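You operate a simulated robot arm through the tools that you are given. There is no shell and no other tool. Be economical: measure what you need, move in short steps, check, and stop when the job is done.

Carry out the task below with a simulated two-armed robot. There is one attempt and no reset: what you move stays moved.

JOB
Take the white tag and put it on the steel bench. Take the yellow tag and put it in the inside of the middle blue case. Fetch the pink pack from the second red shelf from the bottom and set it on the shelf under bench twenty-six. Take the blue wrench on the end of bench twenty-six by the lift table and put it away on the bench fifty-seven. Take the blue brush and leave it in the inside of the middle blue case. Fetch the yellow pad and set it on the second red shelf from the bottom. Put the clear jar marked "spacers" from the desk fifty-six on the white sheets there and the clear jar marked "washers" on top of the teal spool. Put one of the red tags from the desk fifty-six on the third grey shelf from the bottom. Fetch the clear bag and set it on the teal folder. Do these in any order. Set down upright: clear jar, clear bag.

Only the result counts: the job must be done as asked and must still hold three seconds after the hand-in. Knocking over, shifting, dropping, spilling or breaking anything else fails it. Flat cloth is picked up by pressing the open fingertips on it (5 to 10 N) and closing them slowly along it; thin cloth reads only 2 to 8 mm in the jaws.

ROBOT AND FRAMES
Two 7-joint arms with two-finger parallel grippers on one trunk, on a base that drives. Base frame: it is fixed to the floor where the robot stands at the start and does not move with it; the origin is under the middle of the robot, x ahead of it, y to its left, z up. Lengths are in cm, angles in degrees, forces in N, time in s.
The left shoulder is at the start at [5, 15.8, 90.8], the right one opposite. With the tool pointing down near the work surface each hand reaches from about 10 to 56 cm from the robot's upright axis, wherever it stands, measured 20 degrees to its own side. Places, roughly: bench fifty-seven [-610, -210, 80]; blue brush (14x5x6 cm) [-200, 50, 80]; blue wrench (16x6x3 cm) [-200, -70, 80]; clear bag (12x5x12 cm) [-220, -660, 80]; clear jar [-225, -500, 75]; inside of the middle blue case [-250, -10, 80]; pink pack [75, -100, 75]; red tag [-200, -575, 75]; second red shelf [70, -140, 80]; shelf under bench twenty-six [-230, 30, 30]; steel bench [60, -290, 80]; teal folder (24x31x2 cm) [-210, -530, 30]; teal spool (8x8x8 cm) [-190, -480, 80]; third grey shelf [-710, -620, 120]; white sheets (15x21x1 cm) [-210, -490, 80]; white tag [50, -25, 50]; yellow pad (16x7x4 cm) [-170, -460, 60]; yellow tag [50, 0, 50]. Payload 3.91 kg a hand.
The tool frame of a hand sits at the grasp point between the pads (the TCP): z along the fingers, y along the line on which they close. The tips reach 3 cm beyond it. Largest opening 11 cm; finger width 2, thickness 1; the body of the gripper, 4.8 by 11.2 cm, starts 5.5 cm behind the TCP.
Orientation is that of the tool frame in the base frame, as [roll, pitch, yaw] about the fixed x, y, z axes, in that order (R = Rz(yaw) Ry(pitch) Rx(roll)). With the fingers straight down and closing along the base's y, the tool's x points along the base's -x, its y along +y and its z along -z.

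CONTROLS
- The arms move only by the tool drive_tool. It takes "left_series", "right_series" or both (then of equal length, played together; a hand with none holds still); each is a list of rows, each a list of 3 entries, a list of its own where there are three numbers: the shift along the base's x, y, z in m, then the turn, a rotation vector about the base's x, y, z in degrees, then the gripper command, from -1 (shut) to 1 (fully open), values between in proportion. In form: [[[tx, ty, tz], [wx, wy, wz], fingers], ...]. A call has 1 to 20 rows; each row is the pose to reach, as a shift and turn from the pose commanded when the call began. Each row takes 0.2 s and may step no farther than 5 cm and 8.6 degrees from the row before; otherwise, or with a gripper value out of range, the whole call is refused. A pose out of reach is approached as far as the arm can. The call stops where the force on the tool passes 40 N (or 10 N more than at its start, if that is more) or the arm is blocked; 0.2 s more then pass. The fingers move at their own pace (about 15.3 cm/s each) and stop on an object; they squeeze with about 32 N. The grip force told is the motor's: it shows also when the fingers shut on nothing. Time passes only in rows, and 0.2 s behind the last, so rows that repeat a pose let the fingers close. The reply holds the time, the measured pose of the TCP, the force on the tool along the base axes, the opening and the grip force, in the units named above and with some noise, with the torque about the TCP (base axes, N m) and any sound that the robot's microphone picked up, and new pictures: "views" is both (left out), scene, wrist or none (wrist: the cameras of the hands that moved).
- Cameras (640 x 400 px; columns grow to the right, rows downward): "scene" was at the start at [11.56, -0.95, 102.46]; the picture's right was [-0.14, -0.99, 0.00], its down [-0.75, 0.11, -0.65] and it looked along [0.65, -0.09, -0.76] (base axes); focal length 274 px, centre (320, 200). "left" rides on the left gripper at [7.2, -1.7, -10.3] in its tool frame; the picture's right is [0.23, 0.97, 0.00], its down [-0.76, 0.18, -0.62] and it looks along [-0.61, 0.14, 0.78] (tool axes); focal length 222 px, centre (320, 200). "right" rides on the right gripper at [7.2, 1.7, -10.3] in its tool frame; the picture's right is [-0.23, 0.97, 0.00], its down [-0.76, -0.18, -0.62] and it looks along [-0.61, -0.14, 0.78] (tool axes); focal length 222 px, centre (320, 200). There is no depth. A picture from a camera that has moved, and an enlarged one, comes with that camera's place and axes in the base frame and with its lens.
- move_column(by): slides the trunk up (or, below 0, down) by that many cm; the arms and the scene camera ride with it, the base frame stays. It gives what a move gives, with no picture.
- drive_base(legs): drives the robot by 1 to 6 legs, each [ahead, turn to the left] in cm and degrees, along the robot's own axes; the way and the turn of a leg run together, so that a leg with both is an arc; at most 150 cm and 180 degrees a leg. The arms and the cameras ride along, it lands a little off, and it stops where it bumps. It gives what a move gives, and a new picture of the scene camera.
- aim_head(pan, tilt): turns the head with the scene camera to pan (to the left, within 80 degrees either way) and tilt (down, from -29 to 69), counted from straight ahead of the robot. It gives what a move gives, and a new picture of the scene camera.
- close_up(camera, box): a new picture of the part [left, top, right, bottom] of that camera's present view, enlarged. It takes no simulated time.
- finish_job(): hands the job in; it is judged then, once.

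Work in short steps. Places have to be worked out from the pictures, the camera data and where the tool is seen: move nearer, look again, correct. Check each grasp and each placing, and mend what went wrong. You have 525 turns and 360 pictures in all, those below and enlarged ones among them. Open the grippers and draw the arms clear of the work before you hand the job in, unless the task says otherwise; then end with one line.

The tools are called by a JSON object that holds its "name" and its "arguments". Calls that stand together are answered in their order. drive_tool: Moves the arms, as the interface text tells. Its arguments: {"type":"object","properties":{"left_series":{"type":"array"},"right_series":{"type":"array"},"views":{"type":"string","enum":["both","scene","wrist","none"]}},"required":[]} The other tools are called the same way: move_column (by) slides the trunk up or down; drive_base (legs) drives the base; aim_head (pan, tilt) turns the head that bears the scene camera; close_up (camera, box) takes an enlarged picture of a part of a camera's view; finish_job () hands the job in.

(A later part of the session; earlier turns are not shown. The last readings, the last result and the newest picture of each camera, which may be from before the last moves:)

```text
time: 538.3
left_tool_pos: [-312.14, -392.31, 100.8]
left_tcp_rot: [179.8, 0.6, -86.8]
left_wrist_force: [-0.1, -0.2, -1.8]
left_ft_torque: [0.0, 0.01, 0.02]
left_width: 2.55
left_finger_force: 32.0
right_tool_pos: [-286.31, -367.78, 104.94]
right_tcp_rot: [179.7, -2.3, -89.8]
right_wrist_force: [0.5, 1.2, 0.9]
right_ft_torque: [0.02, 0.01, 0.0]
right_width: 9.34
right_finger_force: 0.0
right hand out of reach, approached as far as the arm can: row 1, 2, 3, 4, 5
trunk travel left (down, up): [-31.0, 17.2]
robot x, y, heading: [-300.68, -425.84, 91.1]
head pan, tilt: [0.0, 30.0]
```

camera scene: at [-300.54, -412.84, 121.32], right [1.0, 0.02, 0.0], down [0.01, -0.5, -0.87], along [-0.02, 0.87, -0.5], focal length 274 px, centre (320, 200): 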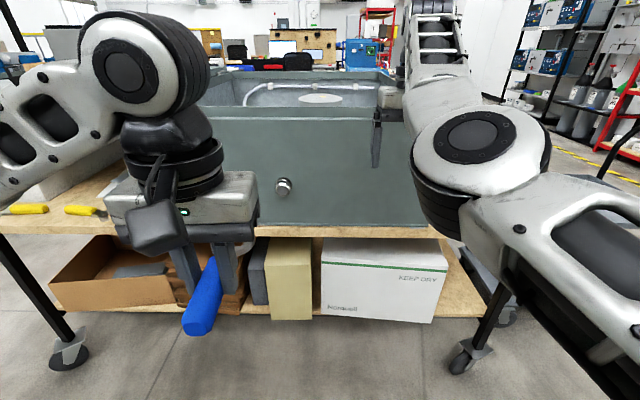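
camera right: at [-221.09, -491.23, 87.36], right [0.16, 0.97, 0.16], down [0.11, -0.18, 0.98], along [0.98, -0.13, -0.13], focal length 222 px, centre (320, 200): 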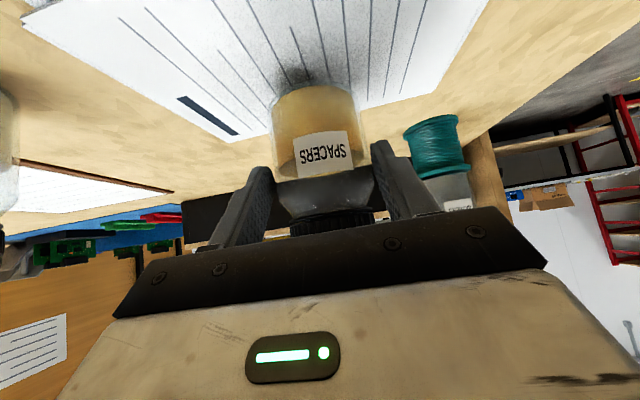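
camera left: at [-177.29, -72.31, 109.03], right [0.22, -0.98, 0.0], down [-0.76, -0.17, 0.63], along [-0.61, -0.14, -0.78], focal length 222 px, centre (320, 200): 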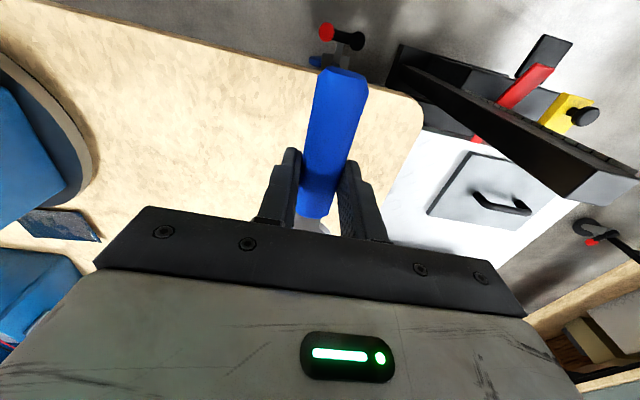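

Same stretched-arm sticking as before. I back off 20 cm and lower the hand well below the shoulder to unbend it.

{"name": "drive_base", "arguments": {"legs": [[-22, 0]]}}

{"name": "drive_tool", "arguments": {"right_series": [[[0, 0, -0.04], [0, 0, 0], 0.7], [[0, 0, -0.08], [0, 0, 0], 0.7], [[0, 0, -0.12], [0, 0, 0], 0.7], [[0, 0, -0.16], [0, 0, 0], 0.7], [[0, 0, -0.2], [0, 0, 0], 0.7], [[0, 0, -0.24], [0, 0, 0], 0.7], [[0, 0, -0.28], [0, 0, 0], 0.7], [[0, -0.02, -0.32], [0, 0, 0], 0.7], [[0, -0.05, -0.34], [0, 0, 0], 0.7], [[0, -0.09, -0.34], [0, 0, 0], 0.7], [[0, -0.13, -0.34], [0, 0, 0], 0.7]], "views": "scene"}}

```text
time: 540.0
left_tool_pos: [-311.7, -413.97, 100.84]
left_tcp_rot: [179.8, 0.6, -86.9]
left_wrist_force: [0.4, -0.5, -1.6]
left_ft_torque: [0.03, -0.02, 0.0]
left_width: 2.53
left_finger_force: 32.1
right_tool_pos: [-285.97, -389.49, 104.81]
right_tcp_rot: [179.8, -2.1, -90.0]
right_wrist_force: [0.5, -0.6, 0.8]
right_ft_torque: [-0.01, -0.02, -0.01]
right_width: 9.36
right_finger_force: 0.0
trunk travel left (down, up): [-31.0, 17.2]
robot x, y, heading: [-299.98, -447.28, 91.1]
head pan, tilt: [0.0, 30.0]
camera scene: at [-300.14, -434.55, 121.32], right [1.0, 0.02, 0.0], down [0.01, -0.5, -0.87], along [-0.02, 0.87, -0.5], focal length 274 px, centre (320, 200)
```

scene: 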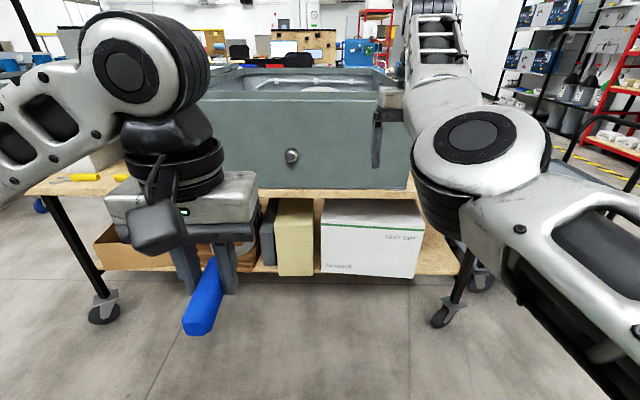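

```text
time: 542.4
left_tool_pos: [-311.69, -414.14, 100.85]
left_tcp_rot: [179.8, 0.5, -87.0]
left_wrist_force: [0.3, -0.6, -1.3]
left_ft_torque: [-0.01, 0.0, 0.0]
left_width: 2.52
left_finger_force: 31.8
right_tool_pos: [-285.98, -401.28, 72.35]
right_tcp_rot: [179.8, 0.1, -89.9]
right_wrist_force: [1.1, -0.3, 0.5]
right_ft_torque: [-0.01, 0.0, 0.01]
right_width: 9.34
right_finger_force: 0.1
right hand out of reach, approached as far as the arm can: row 1, 2, 3
trunk travel left (down, up): [-31.0, 17.2]
robot x, y, heading: [-299.53, -447.64, 91.1]
head pan, tilt: [0.0, 30.0]
camera scene: at [-300.15, -434.52, 121.33], right [1.0, 0.02, 0.0], down [0.01, -0.5, -0.87], along [-0.02, 0.87, -0.5], focal length 274 px, centre (320, 200)
```

scene: 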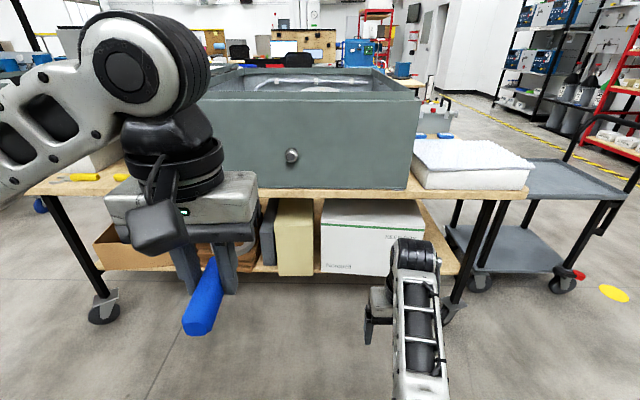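

Recovered. I bring the hand in and up moderately, then drive on around.

{"name": "drive_tool", "arguments": {"right_series": [[[0, -0.03, 0.02], [0, 0, 0], 0.7], [[0, -0.06, 0.05], [0, 0, 0], 0.7], [[0, -0.09, 0.08], [0, 0, 0], 0.7], [[0, -0.11, 0.12], [0, 0, 0], 0.7], [[0, -0.12, 0.16], [0, 0, 0], 0.7], [[0, -0.12, 0.19], [0, 0, 0], 0.7]], "views": "none"}}

{"name": "drive_base", "arguments": {"legs": [[40, 0], [0, -91], [120, 0], [120, 0], [0, -45]]}}

{"name": "aim_head", "arguments": {"pan": 0, "tilt": 20}}

```text
time: 543.0
left_tool_pos: [-311.79, -414.16, 100.86]
left_tcp_rot: [179.8, 0.6, -86.9]
left_wrist_force: [0.4, -0.5, -1.1]
left_ft_torque: [0.02, -0.06, -0.02]
left_width: 2.54
left_finger_force: 32.2
right_tool_pos: [-286.35, -401.22, 78.59]
right_tcp_rot: [179.1, 7.9, -89.9]
right_wrist_force: [-0.4, -0.2, 0.2]
right_ft_torque: [0.0, 0.01, -0.03]
right_width: 9.36
right_finger_force: 0.0
right hand out of reach, approached as far as the arm can: row 1, 2, 3
trunk travel left (down, up): [-31.0, 17.2]
robot x, y, heading: [-299.76, -447.98, 90.9]
head pan, tilt: [0.0, 30.0]
stopped in row 3 (right hand): the arm was blocked; the commanded pose is now the measured one
```

```text
time: 562.9
left_tool_pos: [-27.06, -427.65, 100.86]
left_tcp_rot: [179.7, 0.5, 135.9]
left_wrist_force: [0.3, 0.0, -1.7]
left_ft_torque: [0.0, 0.02, -0.01]
left_width: 2.52
left_finger_force: 31.9
right_tool_pos: [-37.24, -454.6, 78.51]
right_tcp_rot: [179.5, 7.9, 132.6]
right_wrist_force: [-0.1, 1.0, 0.0]
right_ft_torque: [0.02, 0.02, 0.01]
right_width: 9.37
right_finger_force: 0.1
trunk travel left (down, up): [-31.0, 17.2]
robot x, y, heading: [-58.35, -410.73, -46.1]
head pan, tilt: [0.0, 30.0]
camera scene: at [-49.75, -420.22, 121.31], right [-0.72, -0.69, 0.0], down [-0.35, 0.36, -0.87], along [0.6, -0.63, -0.5], focal length 274 px, centre (320, 200)
```

scene: 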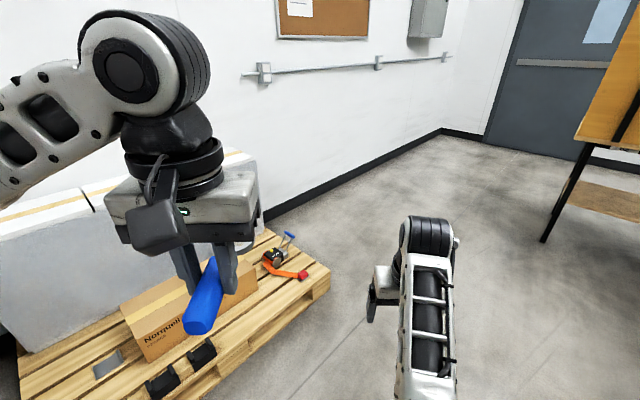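

```text
time: 563.6
left_tool_pos: [-26.92, -427.62, 100.82]
left_tcp_rot: [179.8, 0.7, 135.8]
left_wrist_force: [0.7, -0.1, -0.8]
left_ft_torque: [0.05, 0.01, -0.03]
left_width: 2.53
left_finger_force: 31.9
right_tool_pos: [-37.24, -454.53, 78.63]
right_tcp_rot: [179.5, 7.9, 132.7]
right_wrist_force: [-0.3, 0.4, 0.2]
right_ft_torque: [-0.02, 0.0, 0.0]
right_width: 9.38
right_finger_force: 0.1
trunk travel left (down, up): [-31.0, 17.2]
robot x, y, heading: [-58.71, -411.16, -46.6]
head pan, tilt: [0.0, 20.0]
camera scene: at [-49.56, -420.4, 122.91], right [-0.72, -0.69, 0.0], down [-0.24, 0.25, -0.94], along [0.65, -0.68, -0.34], focal length 274 px, centre (320, 200)
```

scene: 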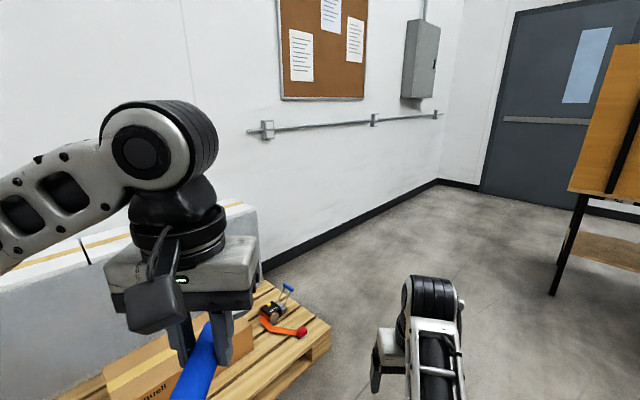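

The way past the pallet to the far corridor is open. I drive down to y≈-737 in two parts and look.

{"name": "drive_base", "arguments": {"legs": [[33, 0], [0, -32], [150, 0], [15, 0], [0, -12], [135, 0]]}}

{"name": "drive_base", "arguments": {"legs": [[0, -90]]}}

{"name": "aim_head", "arguments": {"pan": -25, "tilt": 20}}

```text
time: 582.6
left_tool_pos: [9.95, -767.52, 100.84]
left_tcp_rot: [179.8, 0.6, 91.9]
left_wrist_force: [-0.9, 0.2, -1.6]
left_ft_torque: [0.04, -0.02, -0.03]
left_width: 2.52
left_finger_force: 32.1
right_tool_pos: [-16.15, -779.85, 78.49]
right_tcp_rot: [179.5, 8.0, 88.8]
right_wrist_force: [-0.4, -0.3, 0.0]
right_ft_torque: [-0.03, -0.01, 0.04]
right_width: 9.34
right_finger_force: 0.0
trunk travel left (down, up): [-31.0, 17.2]
robot x, y, heading: [-1.25, -733.64, -90.3]
head pan, tilt: [0.0, 20.0]
camera scene: at [-1.56, -746.82, 122.92], right [-1.0, 0.0, 0.0], down [0.0, 0.34, -0.94], along [0.0, -0.94, -0.34], focal length 274 px, centre (320, 200)
```

scene: 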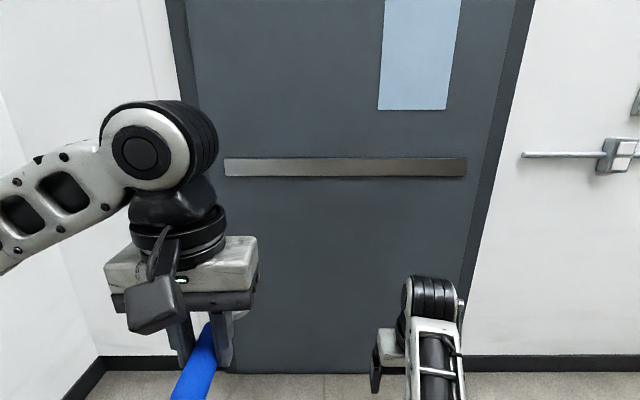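

```text
time: 586.8
left_tool_pos: [-35.3, -744.89, 100.73]
left_tcp_rot: [179.7, 0.6, 1.8]
left_wrist_force: [-0.6, -0.1, -1.1]
left_ft_torque: [0.01, -0.03, 0.01]
left_width: 2.53
left_finger_force: 31.8
right_tool_pos: [-47.74, -718.79, 78.52]
right_tcp_rot: [179.4, 7.9, -1.3]
right_wrist_force: [-0.1, -0.3, -0.7]
right_ft_torque: [0.01, 0.01, 0.03]
right_width: 9.37
right_finger_force: 0.0
trunk travel left (down, up): [-31.0, 17.2]
robot x, y, heading: [-0.97, -733.32, 179.8]
head pan, tilt: [0.0, 20.0]
camera scene: at [-14.84, -733.43, 122.92], right [0.0, 1.0, 0.0], down [0.34, 0.0, -0.94], along [-0.94, 0.0, -0.34], focal length 274 px, centre (320, 200)
```

scene: 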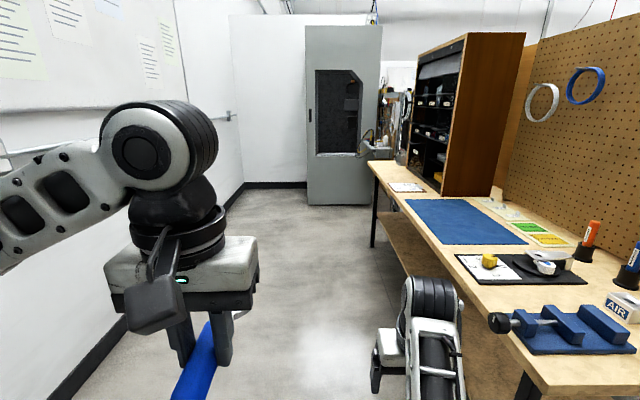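

```text
time: 587.7
left_tool_pos: [-35.44, -744.77, 100.8]
left_tcp_rot: [179.8, 0.6, 1.7]
left_wrist_force: [-0.1, -0.1, -1.1]
left_ft_torque: [-0.02, -0.03, 0.01]
left_width: 2.54
left_finger_force: 32.6
right_tool_pos: [-47.6, -718.77, 78.51]
right_tcp_rot: [179.6, 8.0, -1.3]
right_wrist_force: [0.0, -1.2, 0.0]
right_ft_torque: [-0.01, -0.02, 0.03]
right_width: 9.35
right_finger_force: 0.0
trunk travel left (down, up): [-31.0, 17.2]
robot x, y, heading: [-1.49, -733.72, 179.7]
head pan, tilt: [-25.0, 20.0]
camera scene: at [-13.95, -729.51, 122.92], right [0.43, 0.9, 0.0], down [0.31, -0.15, -0.94], along [-0.85, 0.4, -0.34], focal length 274 px, centre (320, 200)
```

scene: 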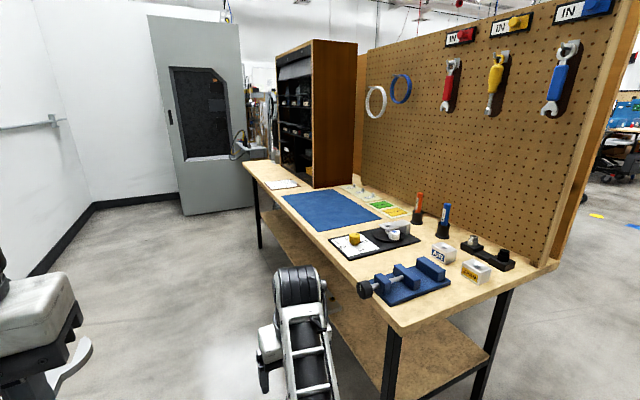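

A second bench lies behind the panel; the holder is near its far end. I drive along it (staying clear of the edge) to x≈-195.

{"name": "drive_base", "arguments": {"legs": [[0, 5], [150, 0], [0, -5], [40, 0]]}}

{"name": "aim_head", "arguments": {"pan": -60, "tilt": 30}}

```text
time: 598.2
left_tool_pos: [-224.67, -757.73, 100.81]
left_tcp_rot: [179.8, 0.7, 2.1]
left_wrist_force: [0.1, -0.1, -2.1]
left_ft_torque: [0.05, -0.01, -0.01]
left_width: 2.51
left_finger_force: 31.7
right_tool_pos: [-237.07, -731.87, 78.6]
right_tcp_rot: [179.5, 8.0, -1.0]
right_wrist_force: [-0.4, -0.2, -0.1]
right_ft_torque: [0.01, 0.01, -0.01]
right_width: 9.38
right_finger_force: 0.1
trunk travel left (down, up): [-31.0, 17.2]
robot x, y, heading: [-190.63, -746.12, -179.8]
head pan, tilt: [-25.0, 20.0]
camera scene: at [-203.41, -742.35, 122.92], right [0.42, 0.91, 0.0], down [0.31, -0.14, -0.94], along [-0.85, 0.4, -0.34], focal length 274 px, centre (320, 200)
```

scene: 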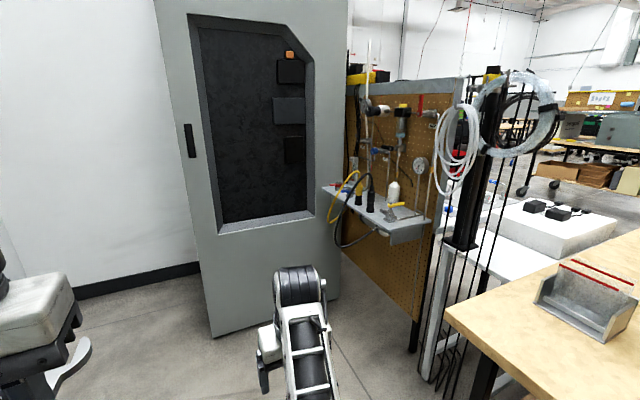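

```text
time: 599.2
left_tool_pos: [-224.74, -757.89, 100.77]
left_tcp_rot: [179.9, 0.6, 2.1]
left_wrist_force: [0.5, -0.1, -1.8]
left_ft_torque: [-0.02, -0.02, 0.01]
left_width: 2.52
left_finger_force: 31.9
right_tool_pos: [-237.16, -731.9, 78.57]
right_tcp_rot: [179.5, 8.0, -1.0]
right_wrist_force: [0.4, -0.5, -0.9]
right_ft_torque: [-0.01, 0.0, -0.01]
right_width: 9.34
right_finger_force: 0.0
trunk travel left (down, up): [-31.0, 17.2]
robot x, y, heading: [-190.92, -746.37, -179.8]
head pan, tilt: [-60.0, 30.0]
camera scene: at [-199.49, -738.46, 121.32], right [0.87, 0.5, 0.0], down [0.25, -0.43, -0.87], along [-0.43, 0.75, -0.5], focal length 274 px, centre (320, 200)
```

scene: 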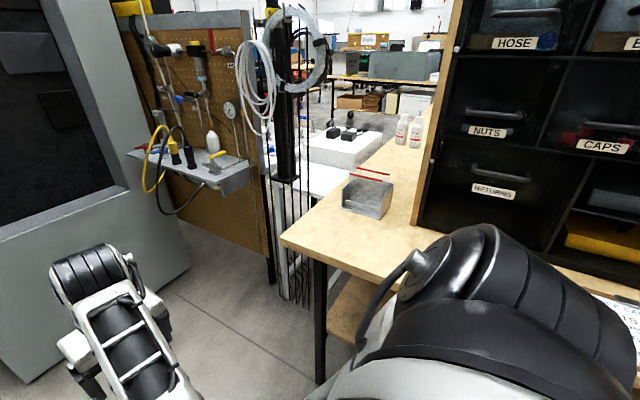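

Here it is. Zoom on the holder with the clear bags.

{"name": "close_up", "arguments": {"camera": "scene", "box": [310, 140, 430, 240]}}

```text
4.00 times, centred on (370, 190) of scene
camera zoom: at [-199.49, -738.46, 121.32], right [0.87, 0.5, 0.0], down [0.25, -0.43, -0.87], along [-0.43, 0.75, -0.5], focal length 1096 px, centre (120, 240)
```

zoom: 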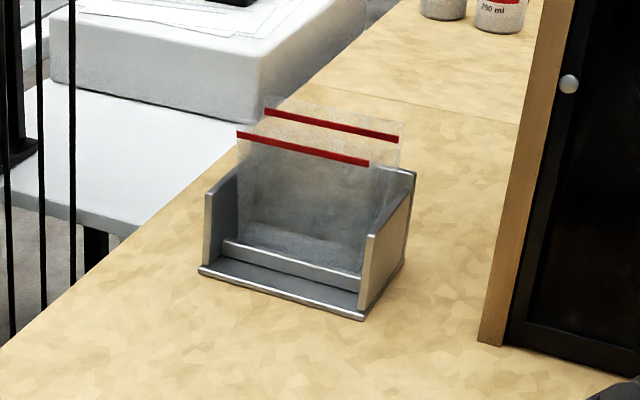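

The bag (with two red zip lines, about 5 cm apart in y) stands in a low holder at ≈[-223,-670]. First I fix the right arm's posture by moving the hand outward and up.

{"name": "drive_tool", "arguments": {"right_series": [[[0, 0.03, 0.01], [0, -4, 0], 0.7], [[0, 0.06, 0.02], [0, -8, 0], 0.7], [[0, 0.09, 0.04], [0, -8, 0], 0.7], [[0, 0.11, 0.06], [0, -8, 0], 0.7], [[0.02, 0.12, 0.08], [0, -8, 0], 0.7]], "views": "scene"}}

```text
time: 600.4
left_tool_pos: [-224.76, -757.83, 100.87]
left_tcp_rot: [179.8, 0.6, 2.1]
left_wrist_force: [-1.3, 0.1, -1.4]
left_ft_torque: [-0.02, -0.03, -0.01]
left_width: 2.53
left_finger_force: 32.2
right_tool_pos: [-238.78, -716.53, 84.18]
right_tcp_rot: [179.6, 0.0, -0.8]
right_wrist_force: [-0.1, -0.4, 0.4]
right_ft_torque: [-0.01, 0.03, 0.02]
right_width: 9.35
right_finger_force: 0.1
right hand out of reach, approached as far as the arm can: row 1, 2, 3, 4, 5
trunk travel left (down, up): [-31.0, 17.2]
robot x, y, heading: [-190.97, -746.54, -180.1]
head pan, tilt: [-60.0, 30.0]
camera scene: at [-199.47, -738.46, 121.31], right [0.87, 0.5, 0.0], down [0.25, -0.43, -0.87], along [-0.43, 0.75, -0.5], focal length 274 px, centre (320, 200)
```

scene: 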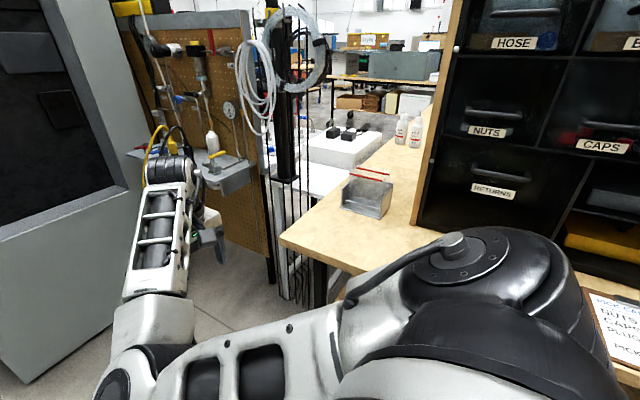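

The right arm is in a poor (elbow-in) posture. I back away into free floor and cycle it low and outward to restore the elbow-out posture.

{"name": "drive_base", "arguments": {"legs": [[-45, 0], [0, 30]]}}

{"name": "drive_tool", "arguments": {"right_series": [[[0, 0, -0.04], [0, 0, 0], 0.7], [[0, 0, -0.08], [0, 0, 0], 0.7], [[0, 0, -0.12], [0, 0, 0], 0.7], [[0, 0, -0.16], [0, 0, 0], 0.7], [[0, 0, -0.2], [0, 0, 0], 0.7], [[0, 0, -0.24], [0, 0, 0], 0.7]], "views": "scene"}}

```text
time: 604.6
left_tool_pos: [-169.55, -773.25, 100.83]
left_tcp_rot: [179.8, 0.6, 31.9]
left_wrist_force: [-0.3, 0.7, -0.6]
left_ft_torque: [0.03, -0.04, 0.0]
left_width: 2.52
left_finger_force: 31.7
right_tool_pos: [-202.39, -744.33, 84.01]
right_tcp_rot: [179.7, 0.1, 28.9]
right_wrist_force: [-1.9, 0.6, 0.5]
right_ft_torque: [-0.02, 0.01, 0.01]
right_width: 9.33
right_finger_force: 0.1
trunk travel left (down, up): [-31.0, 17.2]
robot x, y, heading: [-145.82, -746.36, -150.2]
head pan, tilt: [-60.0, 30.0]
camera scene: at [-157.28, -743.76, 121.32], right [0.5, 0.87, 0.0], down [0.43, -0.25, -0.87], along [-0.75, 0.43, -0.5], focal length 274 px, centre (320, 200)
```

scene: 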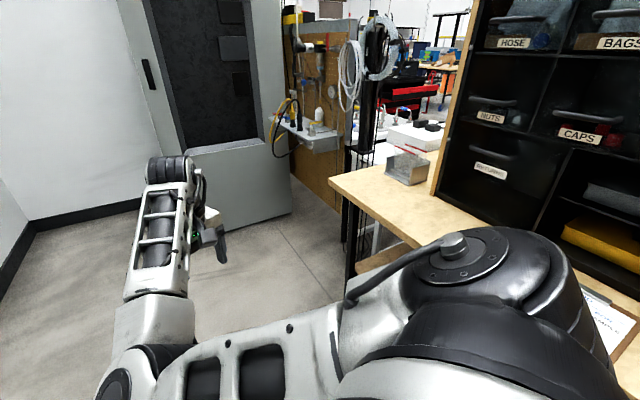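

```text
time: 606.0
left_tool_pos: [-169.52, -773.23, 100.88]
left_tcp_rot: [179.8, 0.6, 31.9]
left_wrist_force: [0.1, 0.2, -1.4]
left_ft_torque: [0.03, -0.04, -0.02]
left_width: 2.53
left_finger_force: 32.2
right_tool_pos: [-202.32, -744.3, 60.03]
right_tcp_rot: [179.8, 0.0, 28.9]
right_wrist_force: [0.5, 0.1, 0.1]
right_ft_torque: [0.02, -0.02, 0.03]
right_width: 9.38
right_finger_force: 0.0
trunk travel left (down, up): [-31.0, 17.2]
robot x, y, heading: [-146.03, -746.52, -150.1]
head pan, tilt: [-60.0, 30.0]
camera scene: at [-157.3, -743.74, 121.32], right [0.5, 0.87, 0.0], down [0.43, -0.25, -0.87], along [-0.75, 0.43, -0.5], focal length 274 px, centre (320, 200)
```

scene: 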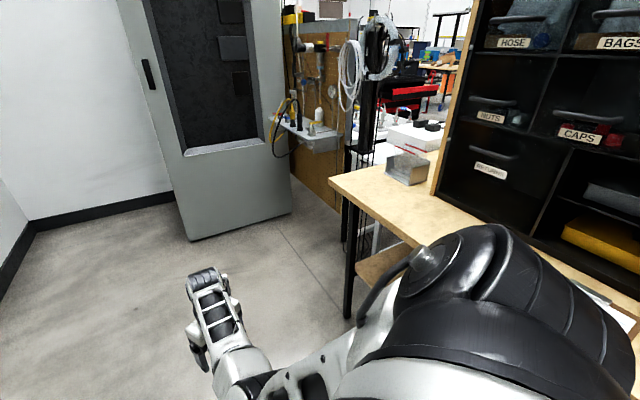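

Reachable at z 60. Now retract while low, then raise.

{"name": "drive_tool", "arguments": {"right_series": [[[0.04, 0, 0], [0, 0, 0], 0.7], [[0.08, 0, 0], [0, 0, 0], 0.7], [[0.12, 0, 0.01], [0, 0, 0], 0.7], [[0.13, 0, 0.05], [0, 0, 0], 0.7], [[0.13, 0, 0.1], [0, 0, 0], 0.7], [[0.13, 0, 0.15], [0, 0, 0], 0.7], [[0.13, 0, 0.2], [0, 0, 0], 0.7], [[0.13, 0, 0.25], [0, 0, 0], 0.7], [[0.13, 0, 0.3], [0, 0, 0], 0.7]], "views": "scene"}}

```text
time: 606.8
left_tool_pos: [-169.51, -773.17, 100.83]
left_tcp_rot: [179.9, 0.6, 32.1]
left_wrist_force: [-0.7, -0.3, -2.6]
left_ft_torque: [0.01, -0.01, 0.01]
left_width: 2.54
left_finger_force: 32.2
right_tool_pos: [-201.68, -745.71, 70.03]
right_tcp_rot: [-176.4, 13.3, 28.1]
right_wrist_force: [-0.7, 0.0, 0.7]
right_ft_torque: [-0.05, -0.01, 0.01]
right_width: 9.34
right_finger_force: 0.0
trunk travel left (down, up): [-31.0, 17.2]
robot x, y, heading: [-145.96, -746.99, -150.4]
head pan, tilt: [-60.0, 30.0]
stopped in row 3 (right hand): the arm was blocked; the commanded pose is now the measured one
camera scene: at [-157.33, -743.74, 121.31], right [0.5, 0.87, 0.0], down [0.43, -0.25, -0.87], along [-0.75, 0.43, -0.5], focal length 274 px, centre (320, 200)
```

scene: 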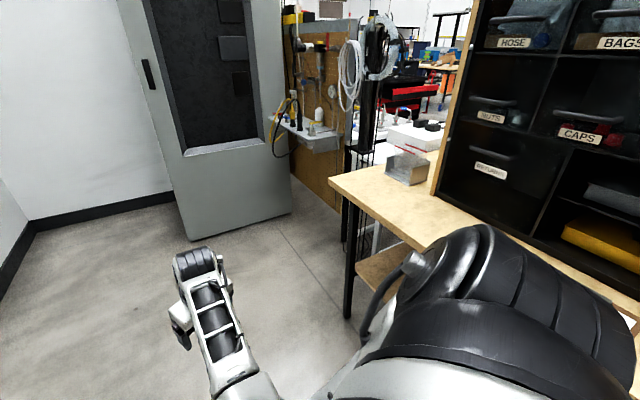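

Blocked against my own body. Let me look down at the elbow.

{"name": "aim_head", "arguments": {"pan": -25, "tilt": 60}}

```text
time: 607.8
left_tool_pos: [-169.54, -773.32, 100.77]
left_tcp_rot: [179.8, 0.6, 32.0]
left_wrist_force: [0.3, -0.2, -1.3]
left_ft_torque: [0.01, -0.03, -0.01]
left_width: 2.52
left_finger_force: 31.8
right_tool_pos: [-201.55, -745.82, 70.04]
right_tcp_rot: [-176.4, 13.3, 28.2]
right_wrist_force: [-0.6, 0.7, -0.1]
right_ft_torque: [0.0, -0.01, -0.02]
right_width: 9.35
right_finger_force: 0.2
trunk travel left (down, up): [-31.0, 17.2]
robot x, y, heading: [-146.24, -746.21, -150.1]
head pan, tilt: [-25.0, 60.0]
camera scene: at [-156.12, -748.84, 117.11], right [-0.09, 1.0, 0.0], down [0.86, 0.07, -0.5], along [-0.5, -0.04, -0.87], focal length 274 px, centre (320, 200)
```

scene: 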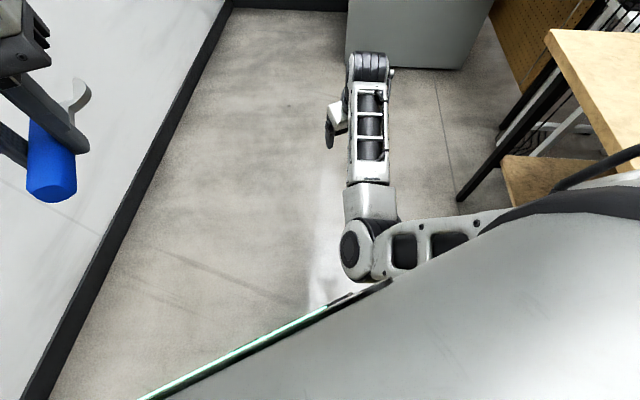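

The elbow sits inward in front of my body. I'll stretch the arm, roll the hand about the forward axis to swing the elbow outward, then retract and unroll.

{"name": "drive_tool", "arguments": {"right_series": [[[-0.03, -0.02, 0.03], [0, -4, 0], 0.7], [[-0.06, -0.04, 0.06], [0, -8, 0], 0.7], [[-0.09, -0.055, 0.09], [0, -12, 0], 0.7], [[-0.12, -0.07, 0.12], [0, -13, 0], 0.7], [[-0.13, -0.075, 0.15], [0, -13, 0], 0.7]], "views": "none"}}

{"name": "drive_tool", "arguments": {"right_series": [[[0, 0, 0], [7, 4, 0], 0.7], [[0, 0, 0], [14, 8, 0], 0.7], [[0, 0, 0], [21, 12, 0], 0.7], [[0, 0, 0], [28, 16, 0], 0.7], [[0, 0, 0], [35, 20, 0], 0.7], [[0, 0, 0], [42, 24, 0], 0.7], [[0, 0, 0], [49, 28, 0], 0.7], [[0, 0, 0], [56, 32, 0], 0.7], [[0, 0, 0], [63, 36, 0], 0.7]], "views": "none"}}

{"name": "drive_tool", "arguments": {"right_series": [[[0.03, 0.02, -0.02], [0, 0, 0], 0.7], [[0.06, 0.035, -0.04], [0, 0, 0], 0.7], [[0.09, 0.05, -0.06], [0, 0, 0], 0.7], [[0.12, 0.07, -0.08], [0, 0, 0], 0.7], [[0.15, 0.085, -0.1], [0, 0, 0], 0.7]], "views": "scene"}}

```text
time: 609.0
left_tool_pos: [-169.55, -773.29, 100.91]
left_tcp_rot: [179.8, 0.6, 32.0]
left_wrist_force: [-1.0, -0.4, -1.1]
left_ft_torque: [0.03, -0.05, -0.01]
left_width: 2.52
left_finger_force: 31.9
right_tool_pos: [-214.61, -753.3, 84.89]
right_tcp_rot: [177.5, 1.5, 27.3]
right_wrist_force: [0.1, -0.3, -0.2]
right_ft_torque: [-0.02, 0.01, -0.06]
right_width: 9.36
right_finger_force: 0.0
trunk travel left (down, up): [-31.0, 17.2]
robot x, y, heading: [-145.91, -746.09, -149.8]
head pan, tilt: [-25.0, 60.0]
```

```text
time: 611.0
left_tool_pos: [-169.65, -773.17, 100.84]
left_tcp_rot: [179.9, 0.6, 32.0]
left_wrist_force: [-1.1, 0.0, -1.4]
left_ft_torque: [-0.02, -0.03, 0.02]
left_width: 2.52
left_finger_force: 32.0
right_tool_pos: [-211.91, -752.21, 84.86]
right_tcp_rot: [-109.9, 2.8, 30.6]
right_wrist_force: [0.3, 0.4, 0.6]
right_ft_torque: [-0.01, -0.01, 0.01]
right_width: 9.33
right_finger_force: 0.0
right hand out of reach, approached as far as the arm can: row 7, 8, 9
trunk travel left (down, up): [-31.0, 17.2]
robot x, y, heading: [-145.83, -746.44, -150.0]
head pan, tilt: [-25.0, 60.0]
```

```text
time: 612.2
left_tool_pos: [-169.48, -773.27, 100.71]
left_tcp_rot: [179.8, 0.8, 32.1]
left_wrist_force: [-0.1, 0.2, -1.8]
left_ft_torque: [0.01, -0.01, -0.01]
left_width: 2.5
left_finger_force: 31.7
right_tool_pos: [-196.94, -743.74, 74.92]
right_tcp_rot: [-110.0, 2.8, 30.6]
right_wrist_force: [-0.5, 0.5, -0.2]
right_ft_torque: [-0.01, 0.01, 0.01]
right_width: 9.37
right_finger_force: 0.0
trunk travel left (down, up): [-31.0, 17.2]
robot x, y, heading: [-145.52, -746.45, -150.2]
head pan, tilt: [-25.0, 60.0]
camera scene: at [-156.1, -748.84, 117.11], right [-0.09, 1.0, 0.0], down [0.86, 0.07, -0.5], along [-0.5, -0.04, -0.87], focal length 274 px, centre (320, 200)
```

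scene: 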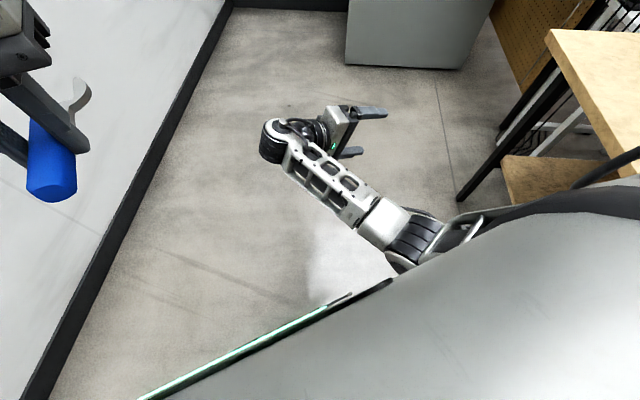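

Elbow now swings right. I unroll the hand with a slight retraction.

{"name": "drive_tool", "arguments": {"right_series": [[[0.01, 0.005, 0], [-7, -4, 0], 0.7], [[0.02, 0.01, 0], [-14, -8, 0], 0.7], [[0.03, 0.015, 0], [-21, -12, 0], 0.7], [[0.04, 0.02, 0], [-28, -16, 0], 0.7], [[0.05, 0.025, 0], [-35, -20, 0], 0.7], [[0.06, 0.03, 0], [-42, -24, 0], 0.7], [[0.07, 0.035, 0.01], [-49, -28, 0], 0.7], [[0.07, 0.035, 0.02], [-56, -32, 0], 0.7], [[0.07, 0.035, 0.03], [-61, -35, 0], 0.7]], "views": "scene"}}

```text
time: 613.8
left_tool_pos: [-169.45, -773.31, 100.88]
left_tcp_rot: [179.8, 0.8, 32.0]
left_wrist_force: [-0.3, 0.3, -0.6]
left_ft_torque: [0.01, -0.01, -0.03]
left_width: 2.53
left_finger_force: 32.0
right_tool_pos: [-193.76, -732.28, 77.42]
right_tcp_rot: [-149.7, 1.5, 26.7]
right_wrist_force: [0.0, -1.3, -0.3]
right_ft_torque: [0.01, 0.0, 0.0]
right_width: 9.33
right_finger_force: 0.1
trunk travel left (down, up): [-31.0, 17.2]
robot x, y, heading: [-146.05, -746.52, -150.4]
head pan, tilt: [-25.0, 60.0]
stopped in row 7 (right hand): the arm was blocked; the commanded pose is now the measured one
camera scene: at [-156.1, -748.89, 117.1], right [-0.09, 1.0, 0.0], down [0.86, 0.07, -0.5], along [-0.5, -0.04, -0.87], focal length 274 px, centre (320, 200)
```

scene: 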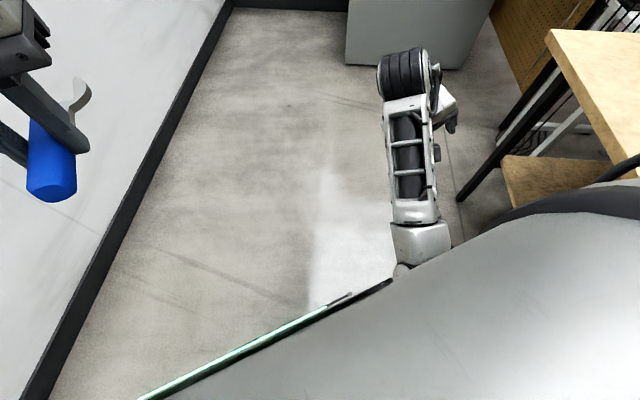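

The unrolling pushed the elbow back in. I re-roll, raise, then unroll about the wrist (TCP moving left and down) so the elbow stays out.

{"name": "drive_tool", "arguments": {"right_series": [[[-0.01, -0.01, 0.01], [7, 4, 0], 0.7], [[-0.02, -0.02, 0.02], [14, 8, 0], 0.7], [[-0.03, -0.03, 0.03], [21, 12, 0], 0.7], [[-0.03, -0.05, 0.05], [28, 16, 0], 0.7], [[-0.03, -0.06, 0.08], [35, 20, 0], 0.7], [[-0.03, -0.06, 0.12], [38, 22, 0], 0.7], [[-0.03, -0.06, 0.15], [38, 22, 0], 0.7]], "views": "scene"}}

```text
time: 615.4
left_tool_pos: [-169.64, -773.33, 100.78]
left_tcp_rot: [179.8, 0.7, 32.0]
left_wrist_force: [-0.5, 0.2, -1.1]
left_ft_torque: [0.01, -0.04, 0.01]
left_width: 2.52
left_finger_force: 32.2
right_tool_pos: [-196.64, -738.25, 92.53]
right_tcp_rot: [-105.8, 3.5, 28.6]
right_wrist_force: [0.7, 0.7, 1.0]
right_ft_torque: [-0.03, 0.01, 0.01]
right_width: 9.35
right_finger_force: 0.1
trunk travel left (down, up): [-31.0, 17.2]
robot x, y, heading: [-145.87, -746.49, -150.3]
head pan, tilt: [-25.0, 60.0]
camera scene: at [-156.11, -748.86, 117.1], right [-0.09, 1.0, 0.0], down [0.86, 0.07, -0.5], along [-0.5, -0.04, -0.87], focal length 274 px, centre (320, 200)
```

scene: 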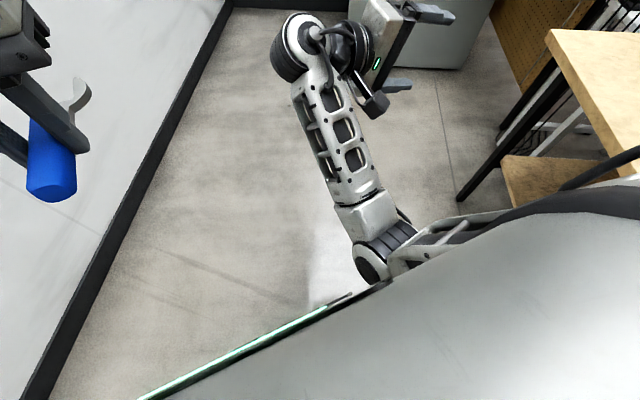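

Elbow now hangs straight down. I unroll about the wrist.

{"name": "drive_tool", "arguments": {"right_series": [[[0.0, -0.02, -0.02], [-7, -4, 0], 0.7], [[0.005, -0.045, -0.045], [-14, -8, 0], 0.7], [[0.01, -0.065, -0.07], [-21, -12, 0], 0.7], [[0.015, -0.09, -0.09], [-28, -16, 0], 0.7], [[0.02, -0.11, -0.105], [-35, -20, 0], 0.7], [[0.03, -0.13, -0.115], [-42, -24, 0], 0.7], [[0.035, -0.15, -0.12], [-49, -28, 0], 0.7], [[0.04, -0.165, -0.13], [-56, -32, 0], 0.7], [[0.045, -0.18, -0.13], [-63, -37, 0], 0.7]], "views": "scene"}}

```text
time: 616.2
left_tool_pos: [-169.52, -773.23, 100.78]
left_tcp_rot: [179.8, 0.7, 32.0]
left_wrist_force: [0.8, 0.1, -1.3]
left_ft_torque: [0.0, -0.01, 0.0]
left_width: 2.54
left_finger_force: 32.1
right_tool_pos: [-198.14, -739.98, 87.5]
right_tcp_rot: [-121.0, 4.2, 24.5]
right_wrist_force: [-0.1, -0.6, -0.5]
right_ft_torque: [-0.03, 0.02, -0.01]
right_width: 9.34
right_finger_force: 0.1
trunk travel left (down, up): [-31.0, 17.2]
robot x, y, heading: [-145.79, -746.36, -150.0]
head pan, tilt: [-25.0, 60.0]
stopped in row 4 (right hand): the arm was blocked; the commanded pose is now the measured one
camera scene: at [-156.11, -748.85, 117.11], right [-0.09, 1.0, 0.0], down [0.86, 0.07, -0.5], along [-0.5, -0.04, -0.87], focal length 274 px, centre (320, 200)
```

scene: 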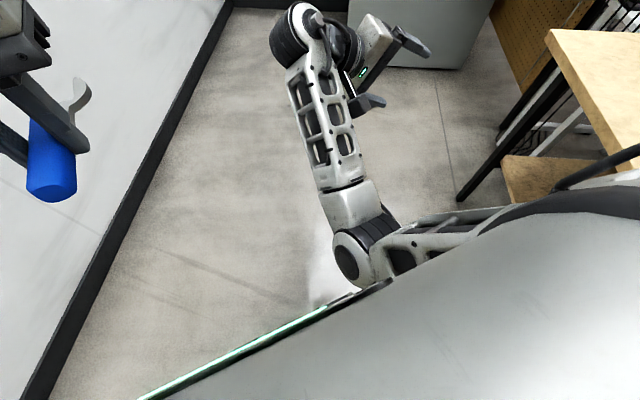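

I extend the arm forward while unrolling (reaching room), then will use the yaw-and-lower sequence that worked before.

{"name": "drive_tool", "arguments": {"right_series": [[[-0.03, -0.02, 0.01], [0, 0, 0], 0.7], [[-0.06, -0.04, 0.03], [0, 0, 0], 0.7], [[-0.09, -0.06, 0.05], [-6, -3.5, 0], 0.7], [[-0.1, -0.09, 0.07], [-13, -7.5, 0], 0.7], [[-0.11, -0.11, 0.09], [-20, -11.5, 0], 0.7], [[-0.11, -0.13, 0.1], [-27, -15.5, 0], 0.7], [[-0.11, -0.15, 0.11], [-34, -19.5, 0], 0.7], [[-0.1, -0.17, 0.12], [-41, -23.5, 0], 0.7], [[-0.1, -0.19, 0.12], [-48, -27.5, 0], 0.7], [[-0.1, -0.19, 0.12], [-51, -29.5, 0], 0.7]], "views": "none"}}

{"name": "drive_tool", "arguments": {"right_series": [[[0, 0, 0], [0, 0, 8], 0.7], [[0, 0, 0], [0, 0, 16], 0.7], [[0, 0, 0], [0, 0, 24], 0.7], [[0, 0, 0], [0, 0, 32], 0.7], [[0, 0, 0], [0, 0, 40], 0.7], [[0, 0, 0], [0, 0, 48], 0.7], [[0, 0, 0], [0, 0, 56], 0.7], [[0, 0, 0], [0, 0, 64], 0.7], [[0, 0, 0], [0, 0, 72], 0.7], [[0, 0, 0], [0, 0, 80], 0.7], [[0, 0, 0], [0, 0, 88], 0.7]], "views": "scene"}}

```text
time: 618.4
left_tool_pos: [-169.61, -773.3, 100.75]
left_tcp_rot: [179.9, 0.4, 32.0]
left_wrist_force: [0.4, -0.8, -1.5]
left_ft_torque: [0.02, -0.01, -0.01]
left_width: 2.51
left_finger_force: 31.7
right_tool_pos: [-208.34, -759.19, 99.34]
right_tcp_rot: [-179.7, -2.6, 23.5]
right_wrist_force: [0.5, -0.1, 0.8]
right_ft_torque: [0.01, 0.02, -0.03]
right_width: 9.36
right_finger_force: 0.0
trunk travel left (down, up): [-31.0, 17.2]
robot x, y, heading: [-145.99, -746.34, -150.3]
head pan, tilt: [-25.0, 60.0]
```

```text
time: 620.8
left_tool_pos: [-169.51, -773.23, 100.82]
left_tcp_rot: [179.8, 0.7, 32.1]
left_wrist_force: [0.2, -0.9, -1.4]
left_ft_torque: [0.03, -0.03, 0.01]
left_width: 2.51
left_finger_force: 32.2
right_tool_pos: [-208.18, -759.11, 99.27]
right_tcp_rot: [-179.6, -2.6, 111.8]
right_wrist_force: [0.4, -0.4, -0.2]
right_ft_torque: [0.04, -0.05, 0.0]
right_width: 9.35
right_finger_force: 0.0
trunk travel left (down, up): [-31.0, 17.2]
robot x, y, heading: [-145.85, -746.34, -150.1]
head pan, tilt: [-25.0, 60.0]
camera scene: at [-156.12, -748.85, 117.11], right [-0.09, 1.0, 0.0], down [0.86, 0.07, -0.5], along [-0.5, -0.04, -0.87], focal length 274 px, centre (320, 200)
```

scene: 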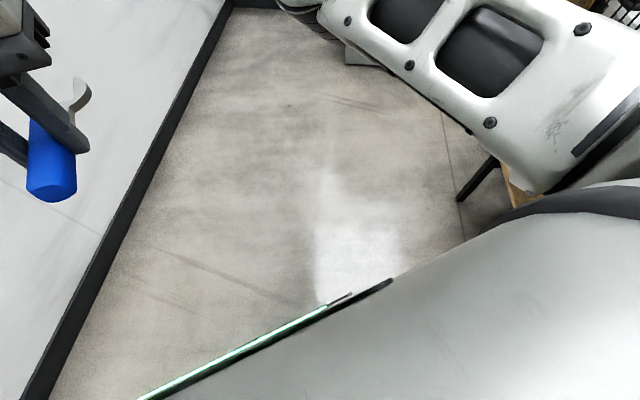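

No complaints now. With the yaw on, I lower and then retract.

{"name": "drive_tool", "arguments": {"right_series": [[[0, 0, -0.04], [0, 0, 0], 0.7], [[0, 0, -0.08], [0, 0, 0], 0.7], [[0, 0, -0.12], [0, 0, 0], 0.7], [[0, 0, -0.16], [0, 0, 0], 0.7], [[0.035, 0.02, -0.18], [0, 0, 0], 0.7], [[0.07, 0.04, -0.18], [0, 0, 0], 0.7], [[0.105, 0.06, -0.18], [0, 0, 0], 0.7], [[0.14, 0.08, -0.18], [0, 0, 0], 0.7], [[0.17, 0.1, -0.18], [0, 0, 0], 0.7]], "views": "scene"}}

```text
time: 622.8
left_tool_pos: [-169.61, -773.3, 100.77]
left_tcp_rot: [179.8, 0.6, 32.1]
left_wrist_force: [0.3, 0.3, -1.6]
left_ft_torque: [0.02, 0.01, -0.01]
left_width: 2.55
left_finger_force: 31.8
right_tool_pos: [-194.52, -749.68, 75.48]
right_tcp_rot: [-179.1, -2.3, 111.8]
right_wrist_force: [0.2, -0.2, 0.2]
right_ft_torque: [0.02, 0.03, 0.02]
right_width: 9.36
right_finger_force: 0.0
right hand out of reach, approached as far as the arm can: row 7, 8, 9
trunk travel left (down, up): [-31.0, 17.2]
robot x, y, heading: [-145.88, -746.22, -150.2]
head pan, tilt: [-25.0, 60.0]
camera scene: at [-156.08, -748.81, 117.12], right [-0.09, 1.0, 0.0], down [0.86, 0.07, -0.5], along [-0.5, -0.04, -0.87], focal length 274 px, centre (320, 200)
```

scene: 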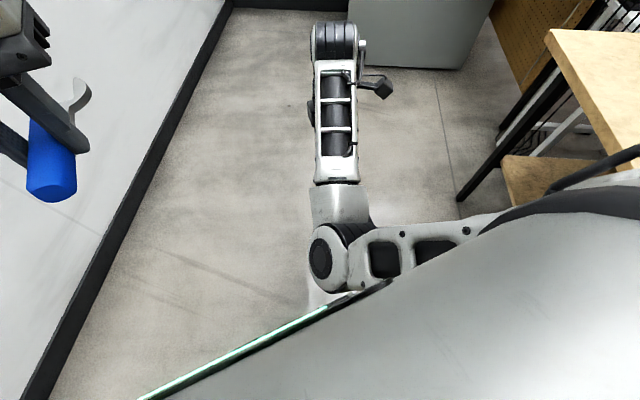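

The elbow-in posture still works when the arm is extended, so I'll use it that way. I drive to face the bag from the south, with the right hand raised by the trunk.

{"name": "move_column", "arguments": {"by": 14}}

{"name": "drive_base", "arguments": {"legs": [[50, 0], [0, -30], [48, 0], [0, -90]]}}

{"name": "drive_tool", "arguments": {"right_series": [[[0, 0.02, 0.03], [0, 0, 0], 0.7], [[0, 0.04, 0.06], [0, 0, 0], 0.7], [[0, 0.06, 0.09], [0, 0, 0], 0.7], [[0, 0.08, 0.12], [0, 0, 0], 0.7]], "views": "none"}}

{"name": "aim_head", "arguments": {"pan": -10, "tilt": 40}}

```text
time: 624.5
left_tool_pos: [-169.56, -773.31, 114.83]
left_tcp_rot: [179.8, 0.6, 32.0]
left_wrist_force: [-0.6, 0.0, -1.8]
left_ft_torque: [-0.01, 0.0, 0.01]
left_width: 2.53
left_finger_force: 32.5
right_tool_pos: [-194.6, -749.46, 89.31]
right_tcp_rot: [-179.2, -2.5, 111.7]
right_wrist_force: [-0.2, 0.2, -0.3]
right_ft_torque: [-0.02, -0.02, -0.02]
right_width: 9.33
right_finger_force: 0.1
trunk travel left (down, up): [-45.0, 3.2]
robot x, y, heading: [-146.09, -746.47, -150.2]
head pan, tilt: [-25.0, 60.0]
```

```text
time: 635.2
left_tool_pos: [-248.62, -737.83, 114.77]
left_tcp_rot: [179.8, 0.7, -87.5]
left_wrist_force: [-0.4, -0.3, -2.1]
left_ft_torque: [0.01, -0.02, 0.01]
left_width: 2.54
left_finger_force: 31.9
right_tool_pos: [-215.45, -727.78, 89.38]
right_tcp_rot: [-179.2, -2.5, -8.0]
right_wrist_force: [0.6, 0.4, -0.3]
right_ft_torque: [0.0, 0.0, 0.0]
right_width: 9.33
right_finger_force: 0.0
trunk travel left (down, up): [-45.0, 3.2]
robot x, y, heading: [-236.71, -771.47, 90.4]
head pan, tilt: [-25.0, 60.0]
camera scene: at [-234.3, -761.31, 131.1], right [0.91, -0.42, 0.0], down [-0.36, -0.79, -0.5], along [0.21, 0.45, -0.87], focal length 274 px, centre (320, 200)
```

scene: 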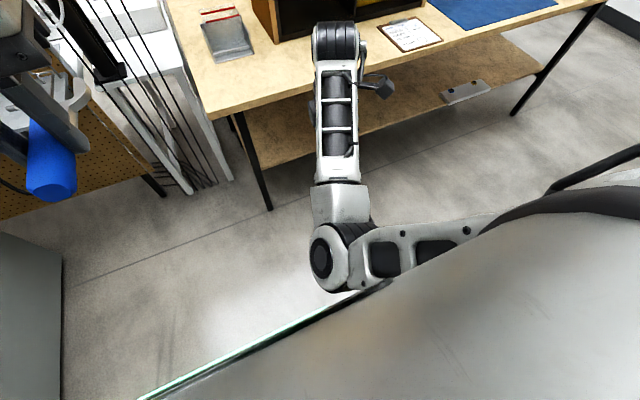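

```text
time: 636.2
left_tool_pos: [-248.6, -737.68, 114.85]
left_tcp_rot: [179.9, 0.7, -87.5]
left_wrist_force: [0.8, -0.3, -1.3]
left_ft_torque: [-0.02, -0.02, 0.01]
left_width: 2.52
left_finger_force: 32.0
right_tool_pos: [-214.79, -717.74, 100.16]
right_tcp_rot: [-179.2, -2.2, -7.8]
right_wrist_force: [0.0, 0.3, 0.1]
right_ft_torque: [-0.02, 0.05, -0.02]
right_width: 9.33
right_finger_force: 0.0
right hand out of reach, approached as far as the arm can: row 1, 2, 3, 4
trunk travel left (down, up): [-45.0, 3.2]
robot x, y, heading: [-237.29, -771.45, 90.6]
head pan, tilt: [-25.0, 60.0]
```

```text
time: 637.0
left_tool_pos: [-248.62, -737.69, 114.89]
left_tcp_rot: [179.8, 0.7, -87.5]
left_wrist_force: [-0.3, -1.0, -1.2]
left_ft_torque: [0.01, 0.0, 0.0]
left_width: 2.5
left_finger_force: 32.0
right_tool_pos: [-214.61, -717.63, 100.23]
right_tcp_rot: [-179.3, -2.4, -8.1]
right_wrist_force: [-0.1, 0.2, 0.4]
right_ft_torque: [-0.02, -0.03, 0.01]
right_width: 9.34
right_finger_force: 0.0
trunk travel left (down, up): [-45.0, 3.2]
robot x, y, heading: [-236.96, -771.76, 90.4]
head pan, tilt: [-10.0, 40.0]
camera scene: at [-235.65, -758.99, 133.77], right [0.99, -0.17, 0.0], down [-0.11, -0.63, -0.77], along [0.13, 0.75, -0.64], focal length 274 px, centre (320, 200)
```

scene: 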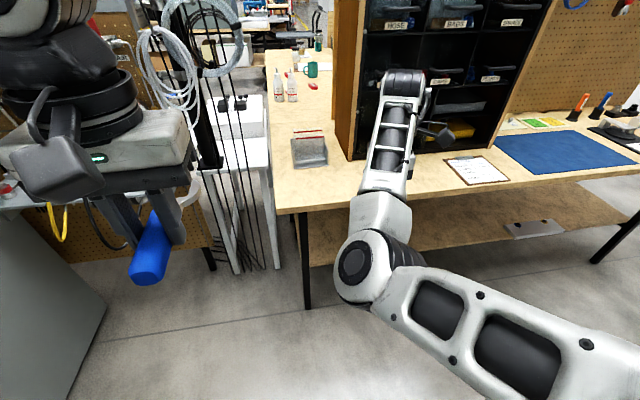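

Bag centre ≈[-224.5,-668.5]. I retract the left hand from the hoses, align the right hand laterally, then drive forward.

{"name": "drive_tool", "arguments": {"right_series": [[[-0.03, 0, 0], [0, 0, 3], 0.7], [[-0.06, 0, 0], [0, 0, 6], 0.7], [[-0.09, 0, 0], [0, 0, 8], 0.7], [[-0.1, 0, 0], [0, 0, 8], 0.7]], "left_series": [[[0, -0.04, 0], [0, 0, 0], -1], [[0, -0.08, 0], [0, 0, 0], -1], [[0, -0.12, 0], [0, 0, 0], -1], [[0, -0.14, 0], [0, 0, 0], -1]], "views": "none"}}

{"name": "drive_base", "arguments": {"legs": [[38, 0]]}}

```text
time: 638.0
left_tool_pos: [-248.56, -751.78, 114.8]
left_tcp_rot: [179.9, 0.7, -87.5]
left_wrist_force: [-0.3, -0.3, -1.0]
left_ft_torque: [-0.01, 0.02, 0.04]
left_width: 2.52
left_finger_force: 31.9
right_tool_pos: [-224.37, -715.73, 99.07]
right_tcp_rot: [-179.1, -2.6, 0.1]
right_wrist_force: [0.2, -0.2, 0.2]
right_ft_torque: [0.01, -0.01, 0.01]
right_width: 9.33
right_finger_force: 0.1
right hand out of reach, approached as far as the arm can: row 1, 2, 3, 4
trunk travel left (down, up): [-45.0, 3.2]
robot x, y, heading: [-236.62, -771.55, 90.5]
head pan, tilt: [-10.0, 40.0]
```

```text
time: 640.4
left_tool_pos: [-248.67, -713.69, 114.91]
left_tcp_rot: [179.8, 0.6, -87.7]
left_wrist_force: [-0.2, 0.5, -0.5]
left_ft_torque: [-0.05, 0.0, 0.0]
left_width: 2.51
left_finger_force: 32.3
right_tool_pos: [-224.38, -677.94, 99.02]
right_tcp_rot: [-179.2, -2.5, 0.0]
right_wrist_force: [-0.4, -0.5, -0.8]
right_ft_torque: [0.05, -0.02, 0.0]
right_width: 9.36
right_finger_force: 0.1
trunk travel left (down, up): [-45.0, 3.2]
robot x, y, heading: [-237.17, -733.59, 90.3]
head pan, tilt: [-10.0, 40.0]
camera scene: at [-235.83, -721.09, 133.77], right [0.99, -0.17, 0.0], down [-0.11, -0.63, -0.77], along [0.13, 0.75, -0.64], focal length 274 px, centre (320, 200)
```

scene: 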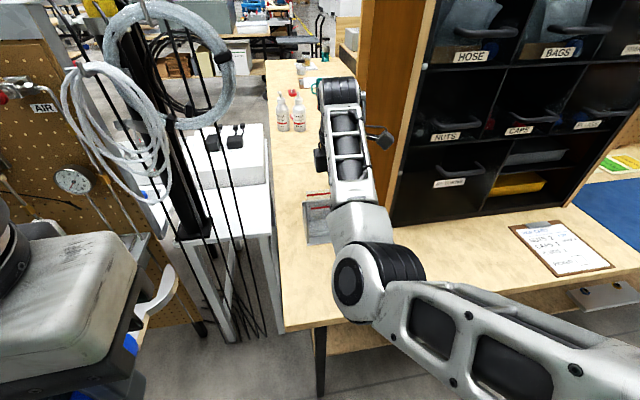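

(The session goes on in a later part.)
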